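You operate a simulated robot arm through the tools that you are given. There is no shell and no other tool. Be economical: measure what you need, move in short steps, check, and stop when the job is done.

Carry out the task below with a simulated robot arm. There is one attempt and no reset: what you move stays moved.

TASK
Take the plain stack and put it in the green crate.
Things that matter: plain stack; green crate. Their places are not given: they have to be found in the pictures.

It is judged by the outcome, as a careful person would: the job done as asked, and still so three seconds after it is handed in. It fails if anything else is knocked over, pushed out of place, dropped, spilled or broken.

THE ROBOT
A 6-joint arm with a two-finger parallel gripper, fixed in place. Base frame: the origin is at the foot of the arm, x ahead of it, y to its left, z up; the work surface is at about z = 0. Lengths are in m, angles in rad, forces in N, time in s.
With the tool pointing down near the work surface it reaches from about 0.18 to 0.46 m from the base axis. Its first joint turns from -1.222 to 1.222 rad. Payload 1.9 kg.
Tool frame: the origin (TCP) lies between the finger pads and is the grasp point; the fingertips stand 0.023 m ahead of it; z points along the fingers, y is the line along which they close. The gripper opens to 0.094 m. The fingers are 0.038 m wide and 0.01 m thick; the gripper's body (0.054 by 0.096 m) begins 0.039 m behind the TCP.
Orientation is told as [roll, pitch, yaw] about the base's x, y, z axes, in that order, counted from this pose: with the fingers straight down and closing along the base's y, the tool's x points along the base's -x, its y along +y and its z along -z.

THE INTERFACE
- The arm moves only by the tool send_rows. Its argument "targets" is one flat list of numbers, 7 for each row, row after row: the shift along the tool's x, y, z in m, then the turn, a rotation vector about the tool's x, y, z in rad, then the closure, from 0 (fully open) to 1 (shut). In form: [tx, ty, tz, rx, ry, rz, fingers, tx, ty, tz, rx, ry, rz, fingers, ...]. A call has 1 to 12 rows; each row shifts and turns the commanded pose from where the row before left it, along the tool's axes as they then stand. A row lasts 0.2 s, in which the tool goes at most 0.05 m and 0.15 rad; a call with a longer step from one row to the next is refused whole, and so is a gripper value outside its range. A pose out of reach is approached as far as the arm can. The call stops where the force on the tool passes 40 N (or 10 N more than at its start, if that is more) or the arm is blocked; 0.2 s more then pass. The fingers move at their own pace (about 0.108 m/s each) and stop on an object; they squeeze with about 30 N. The grip force told is the motor's: it shows also when the fingers shut on nothing. Time passes only in rows, and 0.2 s behind the last, so rows that do not move let the fingers close. It gives the time, the measured TCP pose, the force on the tool (base axes), the opening and the grip force at its end, in the units of the frame above (readings bear some noise).
- Cameras (640 x 400 px; columns grow to the right, rows downward): "scene" is fixed at [0.059, 0.3099, 0.4368]; the picture's right is [-0.76, -0.64, 0.00], its down [-0.29, 0.34, -0.89] and it looks along [0.58, -0.68, -0.45] (base axes); focal length 275 px, centre (320, 200). "wrist" rides on the gripper at [-0.039, 0, -0.044] in the tool frame; the picture's right is [0.00, -1.00, 0.00], its down [0.97, 0.00, -0.24] and it looks along [0.24, 0.00, 0.97] (tool axes); focal length 218 px, centre (320, 200).
- snapshot(camera): a new picture of that camera. No time passes.
- pixel_to_xyz(camera, pixels): for up to 12 pixels [column, row] of the newest picture of that camera ("zoom" is the newest enlarged one), the place [x, y, z] in the base frame of the surface seen there, good to about 0.002 m. No time passes.
- close_up(camera, box): a new picture of the part [left, top, right, bottom] of that camera's present view, enlarged. No time passes.
- job_done(): hands the job in; it is judged then, once.

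Work in short steps. Measure before you move; look again where a grasp or a placing could have gone wrong, and mend it. You have 60 turns and 14 pictures in all, the two below and enlarged ones among them. Open the gripper and draw the arm clear of the work before you hand the job in, unless the task says otherwise; then end with one line.

The tools are called after "Call:" by a JSON object that holds its "method" and its "body". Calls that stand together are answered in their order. send_rows: Moves the arm, as the interface text tells. Its arguments: {"type":"object","properties":{"targets":{"type":"array","items":{"type":"number"}}},"required":["targets"]} The other tools are called the same way: snapshot (camera) takes a picture; pixel_to_xyz (camera, pixels) gives the place of the surface under pixels of a picture; close_up (camera, box) takes an enlarged picture of a part of a camera's view; job_done () hands the job in.

At the start:

```text
time_s: 0.0
eef_pos: [0.2841, -0.1105, 0.3558]
tcp_rot: [0.002, -0.003, -0.001]
ft_force: [0.9, -0.4, 0.5]
gripper_width: 0.0938
gripper_force: 0.1
```

scene: 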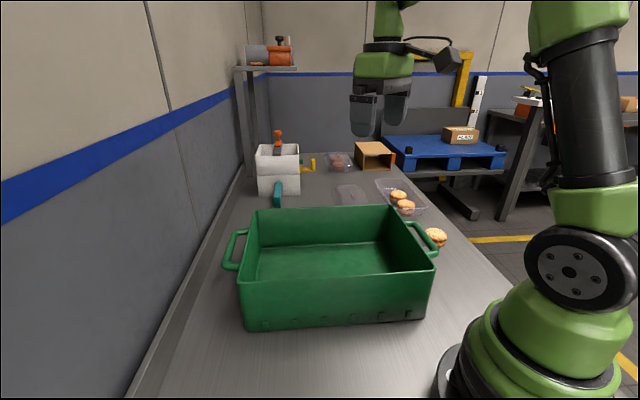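
wrist: 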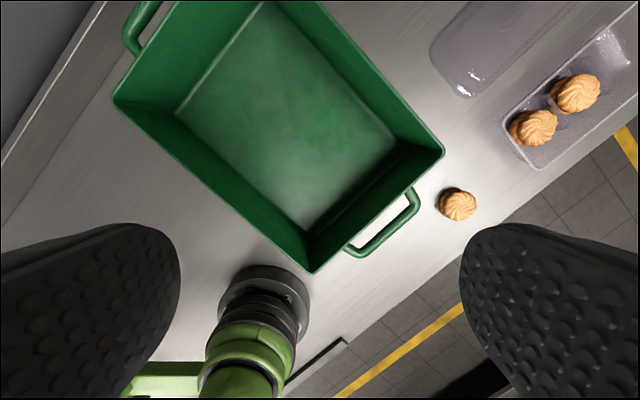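

The scene shows a green crate, with trays, cookies and boxes farther away. I'll enlarge the far area, around (240-460, 120-260), to find the plain stack.

Call:
{"method": "close_up", "body": {"camera": "scene", "box": [300, 130, 460, 250]}}

Call:
{"method": "close_up", "body": {"camera": "scene", "box": [230, 120, 350, 220]}}

```text
3.33 times, centred on (380, 190) of scene
```

zoom: 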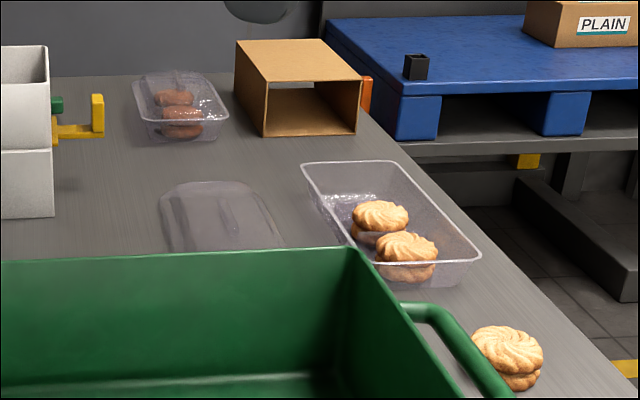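

```text
4.00 times, centred on (290, 170) of scene
```

zoom: 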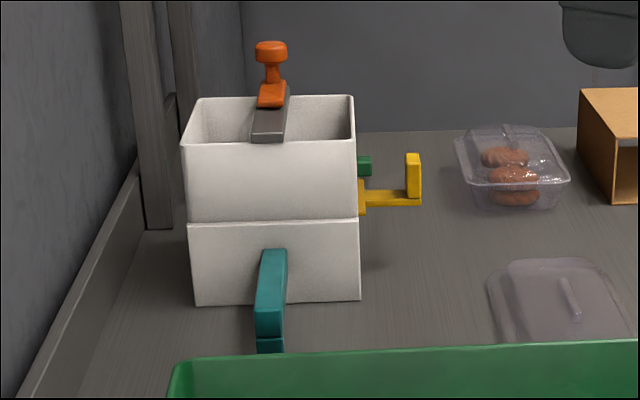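

The wrist view shows cookies in a tray and one loose at (458,204). I'll enlarge that area to tell them apart and measure them.

Call:
{"method": "close_up", "body": {"camera": "wrist", "box": [420, 40, 640, 230]}}

Call:
{"method": "pixel_to_xyz", "body": {"camera": "wrist", "pixels": [[458, 204], [534, 128], [576, 94], [520, 80], [443, 150], [313, 270], [116, 98], [300, 120], [410, 205], [500, 20], [470, 240], [545, 160]]}}

Call:
{"method": "pixel_to_xyz", "body": {"camera": "scene", "pixels": [[435, 232], [437, 242], [398, 194], [405, 205], [340, 160], [375, 150], [278, 185], [278, 150], [460, 134], [350, 195], [335, 165], [278, 132]]}}

```text
2.11 times, centred on (530, 135) of wrist
```

zoom: 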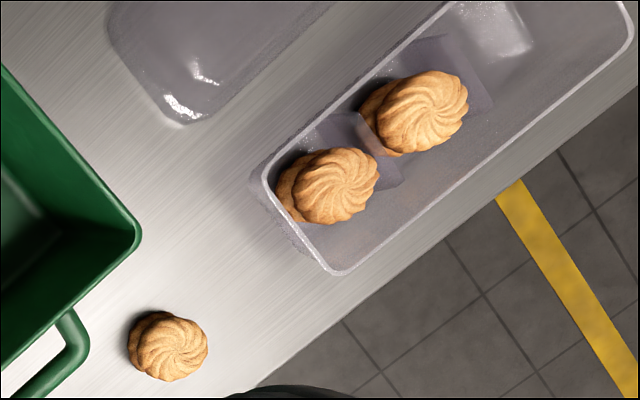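

```text
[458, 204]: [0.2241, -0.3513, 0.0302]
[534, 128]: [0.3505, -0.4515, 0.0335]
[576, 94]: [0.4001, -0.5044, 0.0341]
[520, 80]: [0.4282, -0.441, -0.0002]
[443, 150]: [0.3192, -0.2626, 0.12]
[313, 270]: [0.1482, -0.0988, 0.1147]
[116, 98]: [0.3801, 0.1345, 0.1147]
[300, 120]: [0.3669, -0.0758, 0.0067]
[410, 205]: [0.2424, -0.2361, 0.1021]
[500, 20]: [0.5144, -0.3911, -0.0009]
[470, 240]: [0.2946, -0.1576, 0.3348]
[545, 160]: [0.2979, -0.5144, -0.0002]
```

```text
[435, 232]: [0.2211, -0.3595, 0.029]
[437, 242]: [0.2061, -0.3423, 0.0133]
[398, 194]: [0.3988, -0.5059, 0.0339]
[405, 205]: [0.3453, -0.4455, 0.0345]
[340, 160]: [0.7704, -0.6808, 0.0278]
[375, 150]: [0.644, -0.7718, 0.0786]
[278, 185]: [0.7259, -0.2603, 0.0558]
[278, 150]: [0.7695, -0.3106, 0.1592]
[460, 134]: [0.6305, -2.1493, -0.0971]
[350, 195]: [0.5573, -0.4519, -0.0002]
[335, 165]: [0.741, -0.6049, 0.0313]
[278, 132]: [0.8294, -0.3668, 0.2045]
```

The loose two-cookie plain stack sits at about (0.223, -0.355), with its top at z≈0.03. It's the only stack within reach, since the ones in trays lie beyond 0.46 m. I'll move above it, staying higher than the crate rim (z≈0.12).

Call:
{"method": "send_rows", "body": {"targets": [0.01, -0.041, 0.02, 0, 0, 0, 0, 0.01, -0.041, 0.02, 0, 0, 0, 0, 0.01, -0.041, 0.02, 0, 0, 0, 0, 0.01, -0.041, 0.02, 0, 0, 0, 0, 0.01, -0.041, 0.02, 0, 0, 0, 0, 0.01, -0.041, 0.02, 0, 0, 0, 0, 0, 0, 0, 0, 0, 0, 0]}}

Call:
{"method": "snapshot", "body": {"camera": "wrist"}}

```text
time_s: 1.6
eef_pos: [0.2238, -0.3569, 0.2355]
tcp_rot: [0.001, -0.001, -0.002]
ft_force: [-0.6, -0.2, 0.8]
gripper_width: 0.094
gripper_force: 0.0
```

```text
8 pictures are left
```

wrist: 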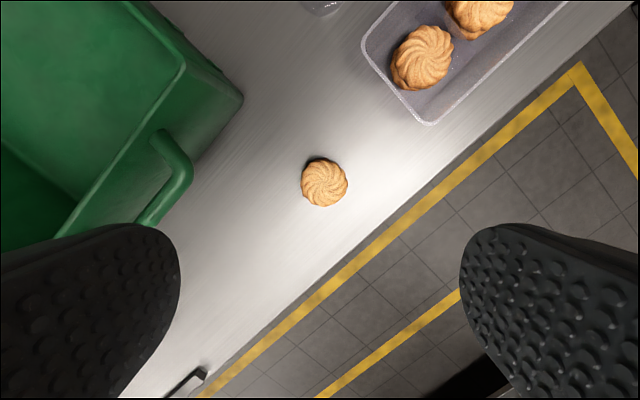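

The stack is at (324,183), about 46 px across. I'll measure its edges, the handle and the crate corner.

Call:
{"method": "pixel_to_xyz", "body": {"camera": "wrist", "pixels": [[324, 184], [304, 184], [345, 184], [324, 164], [324, 203], [310, 170], [192, 175], [242, 98], [415, 118], [185, 65], [340, 195], [150, 220]]}}

Call:
{"method": "close_up", "body": {"camera": "wrist", "box": [280, 150, 370, 220]}}

```text
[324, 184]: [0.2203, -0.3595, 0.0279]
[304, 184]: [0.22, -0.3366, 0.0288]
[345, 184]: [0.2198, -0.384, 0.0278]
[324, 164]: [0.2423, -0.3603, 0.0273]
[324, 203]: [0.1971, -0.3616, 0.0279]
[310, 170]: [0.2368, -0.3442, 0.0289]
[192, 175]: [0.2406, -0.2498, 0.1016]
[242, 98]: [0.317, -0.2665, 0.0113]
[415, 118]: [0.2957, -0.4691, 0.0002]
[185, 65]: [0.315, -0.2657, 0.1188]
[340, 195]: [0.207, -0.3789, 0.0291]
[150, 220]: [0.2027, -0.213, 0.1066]
```

```text
5.71 times, centred on (325, 185) of wrist
```

zoom: 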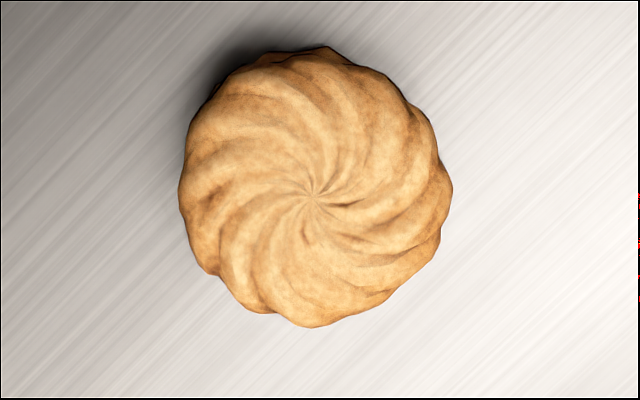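

The stack is centred near (0.221, -0.3595) and about 0.051 m across. The handle is 0.06 m clear of the gripper's path. I'll lower it open, so the fingertips span both cookies.

Call:
{"method": "send_rows", "body": {"targets": [0.003, -0.0026, 0.04, 0, 0, 0, 0, 0, 0, 0.04, 0, 0, 0, 0, 0, 0, 0.04, 0, 0, 0, 0, 0, 0, 0.03, 0, 0, 0, 0, 0, 0, 0.025, 0, 0, 0, 0, 0, 0, 0.02, 0, 0, 0, 0, 0, 0, 0.012, 0, 0, 0, 0, 0, 0, 0, 0, 0, 0, 0]}}

```text
time_s: 3.4
eef_pos: [0.2221, -0.3586, 0.0282]
tcp_rot: [0.0, -0.002, -0.001]
ft_force: [0.6, 0.3, -0.1]
gripper_width: 0.094
gripper_force: 0.1
```

The tool is in place with no contact. I'll close gradually, to an opening a little under the stack's width.

Call:
{"method": "send_rows", "body": {"targets": [0, 0, 0, 0, 0, 0, 0.35, 0, 0, 0, 0, 0, 0, 0.45, 0, 0, 0, 0, 0, 0, 0.52, 0, 0, 0, 0, 0, 0, 0.52]}}

```text
time_s: 4.4
eef_pos: [0.2217, -0.358, 0.0263]
tcp_rot: [0.002, 0.0, -0.001]
ft_force: [-0.5, 0.2, -0.3]
gripper_width: 0.0565
gripper_force: 8.7
```

The fingers stopped on the stack at 0.0565 m with 8.7 N. I'll firm the grip a little and lift by a small amount.

Call:
{"method": "send_rows", "body": {"targets": [0, 0, 0, 0, 0, 0, 0.65, 0, 0, 0, 0, 0, 0, 0.65, 0, 0, -0.01, 0, 0, 0, 0.65, 0, 0, -0.02, 0, 0, 0, 0.65, 0, 0, 0, 0, 0, 0, 0.65]}}

Call:
{"method": "snapshot", "body": {"camera": "scene"}}

```text
time_s: 5.6
eef_pos: [0.221, -0.3587, 0.0589]
tcp_rot: [0.002, -0.001, -0.002]
ft_force: [-0.1, 0.7, 1.4]
gripper_width: 0.0565
gripper_force: 9.0
```

```text
6 pictures are left
```

scene: 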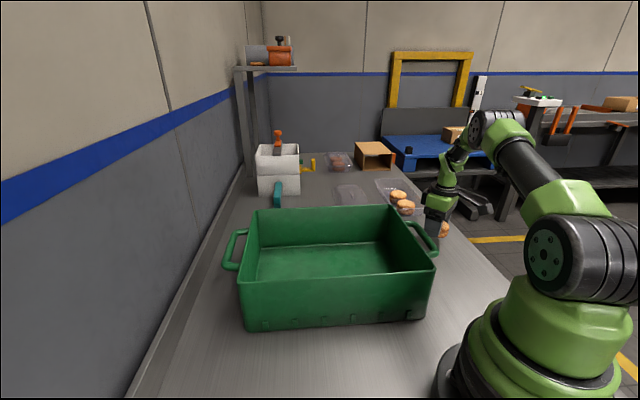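

Call:
{"method": "close_up", "body": {"camera": "scene", "box": [400, 190, 480, 250]}}

Call:
{"method": "pixel_to_xyz", "body": {"camera": "scene", "pixels": [[320, 260], [390, 262], [260, 275], [390, 205], [436, 268], [244, 285], [250, 212], [370, 250]]}}

```text
6.67 times, centred on (440, 220) of scene
```

zoom: 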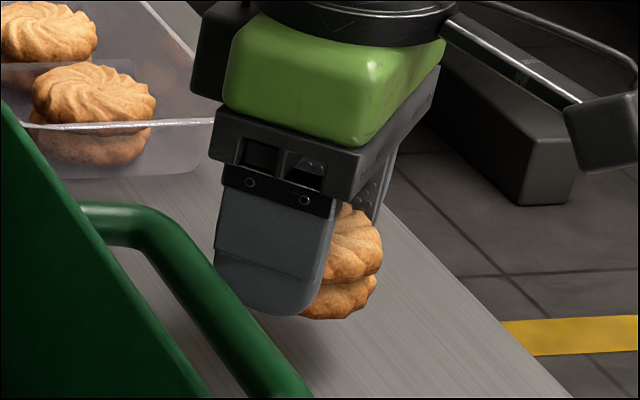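

```text
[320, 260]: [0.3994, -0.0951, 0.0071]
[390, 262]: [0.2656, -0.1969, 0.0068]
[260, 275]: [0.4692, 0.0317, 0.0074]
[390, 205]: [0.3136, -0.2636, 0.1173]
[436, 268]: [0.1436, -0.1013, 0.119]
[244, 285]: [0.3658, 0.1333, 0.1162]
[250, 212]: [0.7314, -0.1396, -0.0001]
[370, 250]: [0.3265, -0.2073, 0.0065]
```

Both cookies are held (8.7–9 N, 0.0565 m). Next I'll lift straight up to z≈0.21 and cross the handle and rim to the crate's centre, about (0.335, -0.065), where the floor is at z≈0.007.

Call:
{"method": "send_rows", "body": {"targets": [0, 0, -0.025, 0, 0, 0, 0.65, 0, 0, -0.035, 0, 0, 0, 0.65, 0, 0, -0.035, 0, 0, 0, 0.65, 0, 0, -0.035, 0, 0, 0, 0.65, 0, 0, -0.02, 0, 0, 0, 0.65, 0, 0, 0, 0, 0, 0, 0.65]}}

Call:
{"method": "send_rows", "body": {"targets": [-0.006, 0.015, 0, 0, 0, 0, 0.65, -0.011, 0.028, 0, 0, 0, 0, 0.65, -0.013, 0.034, 0, 0, 0, 0, 0.65, -0.013, 0.034, 0, 0, 0, 0, 0.65, -0.013, 0.034, 0, 0, 0, 0, 0.65, -0.013, 0.034, 0, 0, 0, 0, 0.65, -0.013, 0.034, 0, 0, 0, 0, 0.65, -0.013, 0.034, 0, 0, 0, 0, 0.65, -0.011, 0.028, 0, 0, 0, 0, 0.65, -0.007, 0.018, 0, 0, 0, 0, 0.65, 0, 0, 0, 0, 0, 0, 0.65]}}

Call:
{"method": "snapshot", "body": {"camera": "scene"}}

```text
time_s: 7.0
eef_pos: [0.2208, -0.3598, 0.2096]
tcp_rot: [0.0, -0.001, -0.001]
ft_force: [0.2, -0.1, -1.1]
gripper_width: 0.0568
gripper_force: 9.0
```

```text
time_s: 9.4
eef_pos: [0.3347, -0.0666, 0.2082]
tcp_rot: [0.002, -0.001, -0.002]
ft_force: [0.0, 0.2, -0.5]
gripper_width: 0.0567
gripper_force: 9.4
```

```text
4 pictures are left
```

scene: 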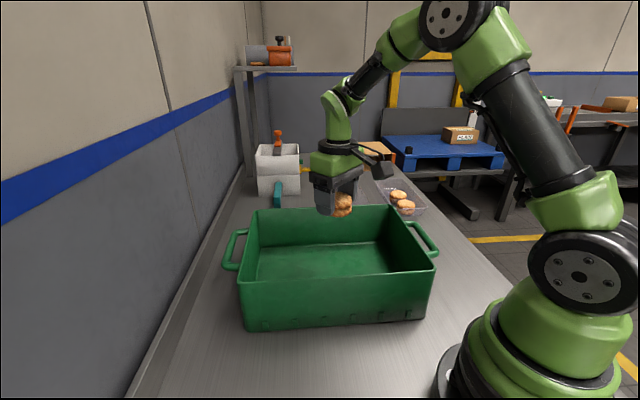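

The stack is still held at (342,205), above the crate's centre. I'll lower it about 0.17 m so its bottom sits just above the floor.

Call:
{"method": "send_rows", "body": {"targets": [0, 0, 0.02, 0, 0, 0, 0.65, 0, 0, 0.03, 0, 0, 0, 0.65, 0, 0, 0.03, 0, 0, 0, 0.65, 0, 0, 0.03, 0, 0, 0, 0.65, 0, 0, 0.025, 0, 0, 0, 0.65, 0, 0, 0.02, 0, 0, 0, 0.65, 0, 0, 0.012, 0, 0, 0, 0.65, 0, 0, 0.004, 0, 0, 0, 0.65, 0, 0, 0, 0, 0, 0, 0.65]}}

```text
time_s: 11.4
eef_pos: [0.3348, -0.0652, 0.0363]
tcp_rot: [0.003, -0.002, -0.002]
ft_force: [0.1, -0.6, -0.3]
gripper_width: 0.0566
gripper_force: 9.4
```

No contact yet. I'll ease down 2.5 mm, then open slowly.

Call:
{"method": "send_rows", "body": {"targets": [0, 0, 0.0015, 0, 0, 0, 0.65, 0, 0, 0.001, 0, 0, 0, 0.65, 0, 0, 0, 0, 0, 0, 0.65, 0, 0, 0, 0, 0, 0, 0.4, 0, 0, 0, 0, 0, 0, 0.3, 0, 0, 0, 0, 0, 0, 0.15, 0, 0, 0, 0, 0, 0, 0.05, 0, 0, 0, 0, 0, 0, 0.05]}}

```text
time_s: 13.2
eef_pos: [0.3348, -0.0661, 0.0337]
tcp_rot: [0.002, -0.002, -0.001]
ft_force: [0.3, 0.1, 0.1]
gripper_width: 0.0892
gripper_force: 0.0
```

The stack is released, so I'll raise the arm straight up and look.

Call:
{"method": "send_rows", "body": {"targets": [0, 0, -0.01, 0, 0, 0, 0.05, 0, 0, -0.03, 0, 0, 0, 0.05, 0, 0, -0.04, 0, 0, 0, 0.05, 0, 0, -0.04, 0, 0, 0, 0.05, 0, 0, -0.04, 0, 0, 0, 0.0, 0, 0, -0.04, 0, 0, 0, 0.0, 0, 0, -0.04, 0, 0, 0, 0.0, 0, 0, -0.03, 0, 0, 0, 0.0, 0, 0, 0, 0, 0, 0, 0]}}

Call:
{"method": "snapshot", "body": {"camera": "scene"}}

Call:
{"method": "snapshot", "body": {"camera": "wrist"}}

```text
time_s: 15.2
eef_pos: [0.3355, -0.0653, 0.3074]
tcp_rot: [-0.001, 0.001, -0.001]
ft_force: [-0.6, 0.3, 0.1]
gripper_width: 0.0942
gripper_force: 0.1
```

```text
3 pictures are left
```

scene: 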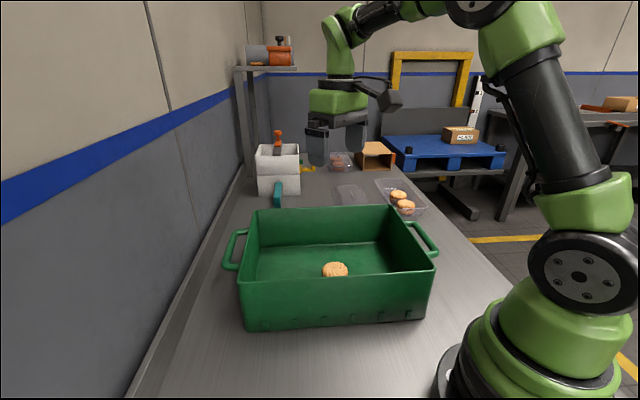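

```text
2 pictures are left
```

wrist: 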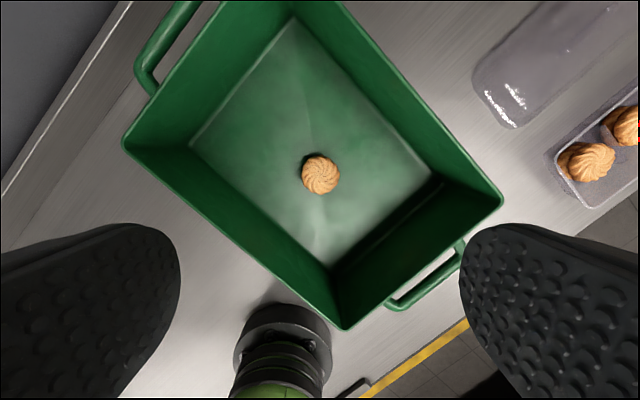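

The stack is in the crate at (320,174) in the wrist view. Both cookies are still stacked, nothing else has moved, and the arm is clear and open, so I'm handing in.

Call:
{"method": "job_done", "body": {}}

```text
The job is handed in.
```

The loose stack of two plain cookies is standing in the middle of the green crate, and the pictures show nothing else out of place; I took it as the plain stack because the similar stacks in the tray were out of reach.
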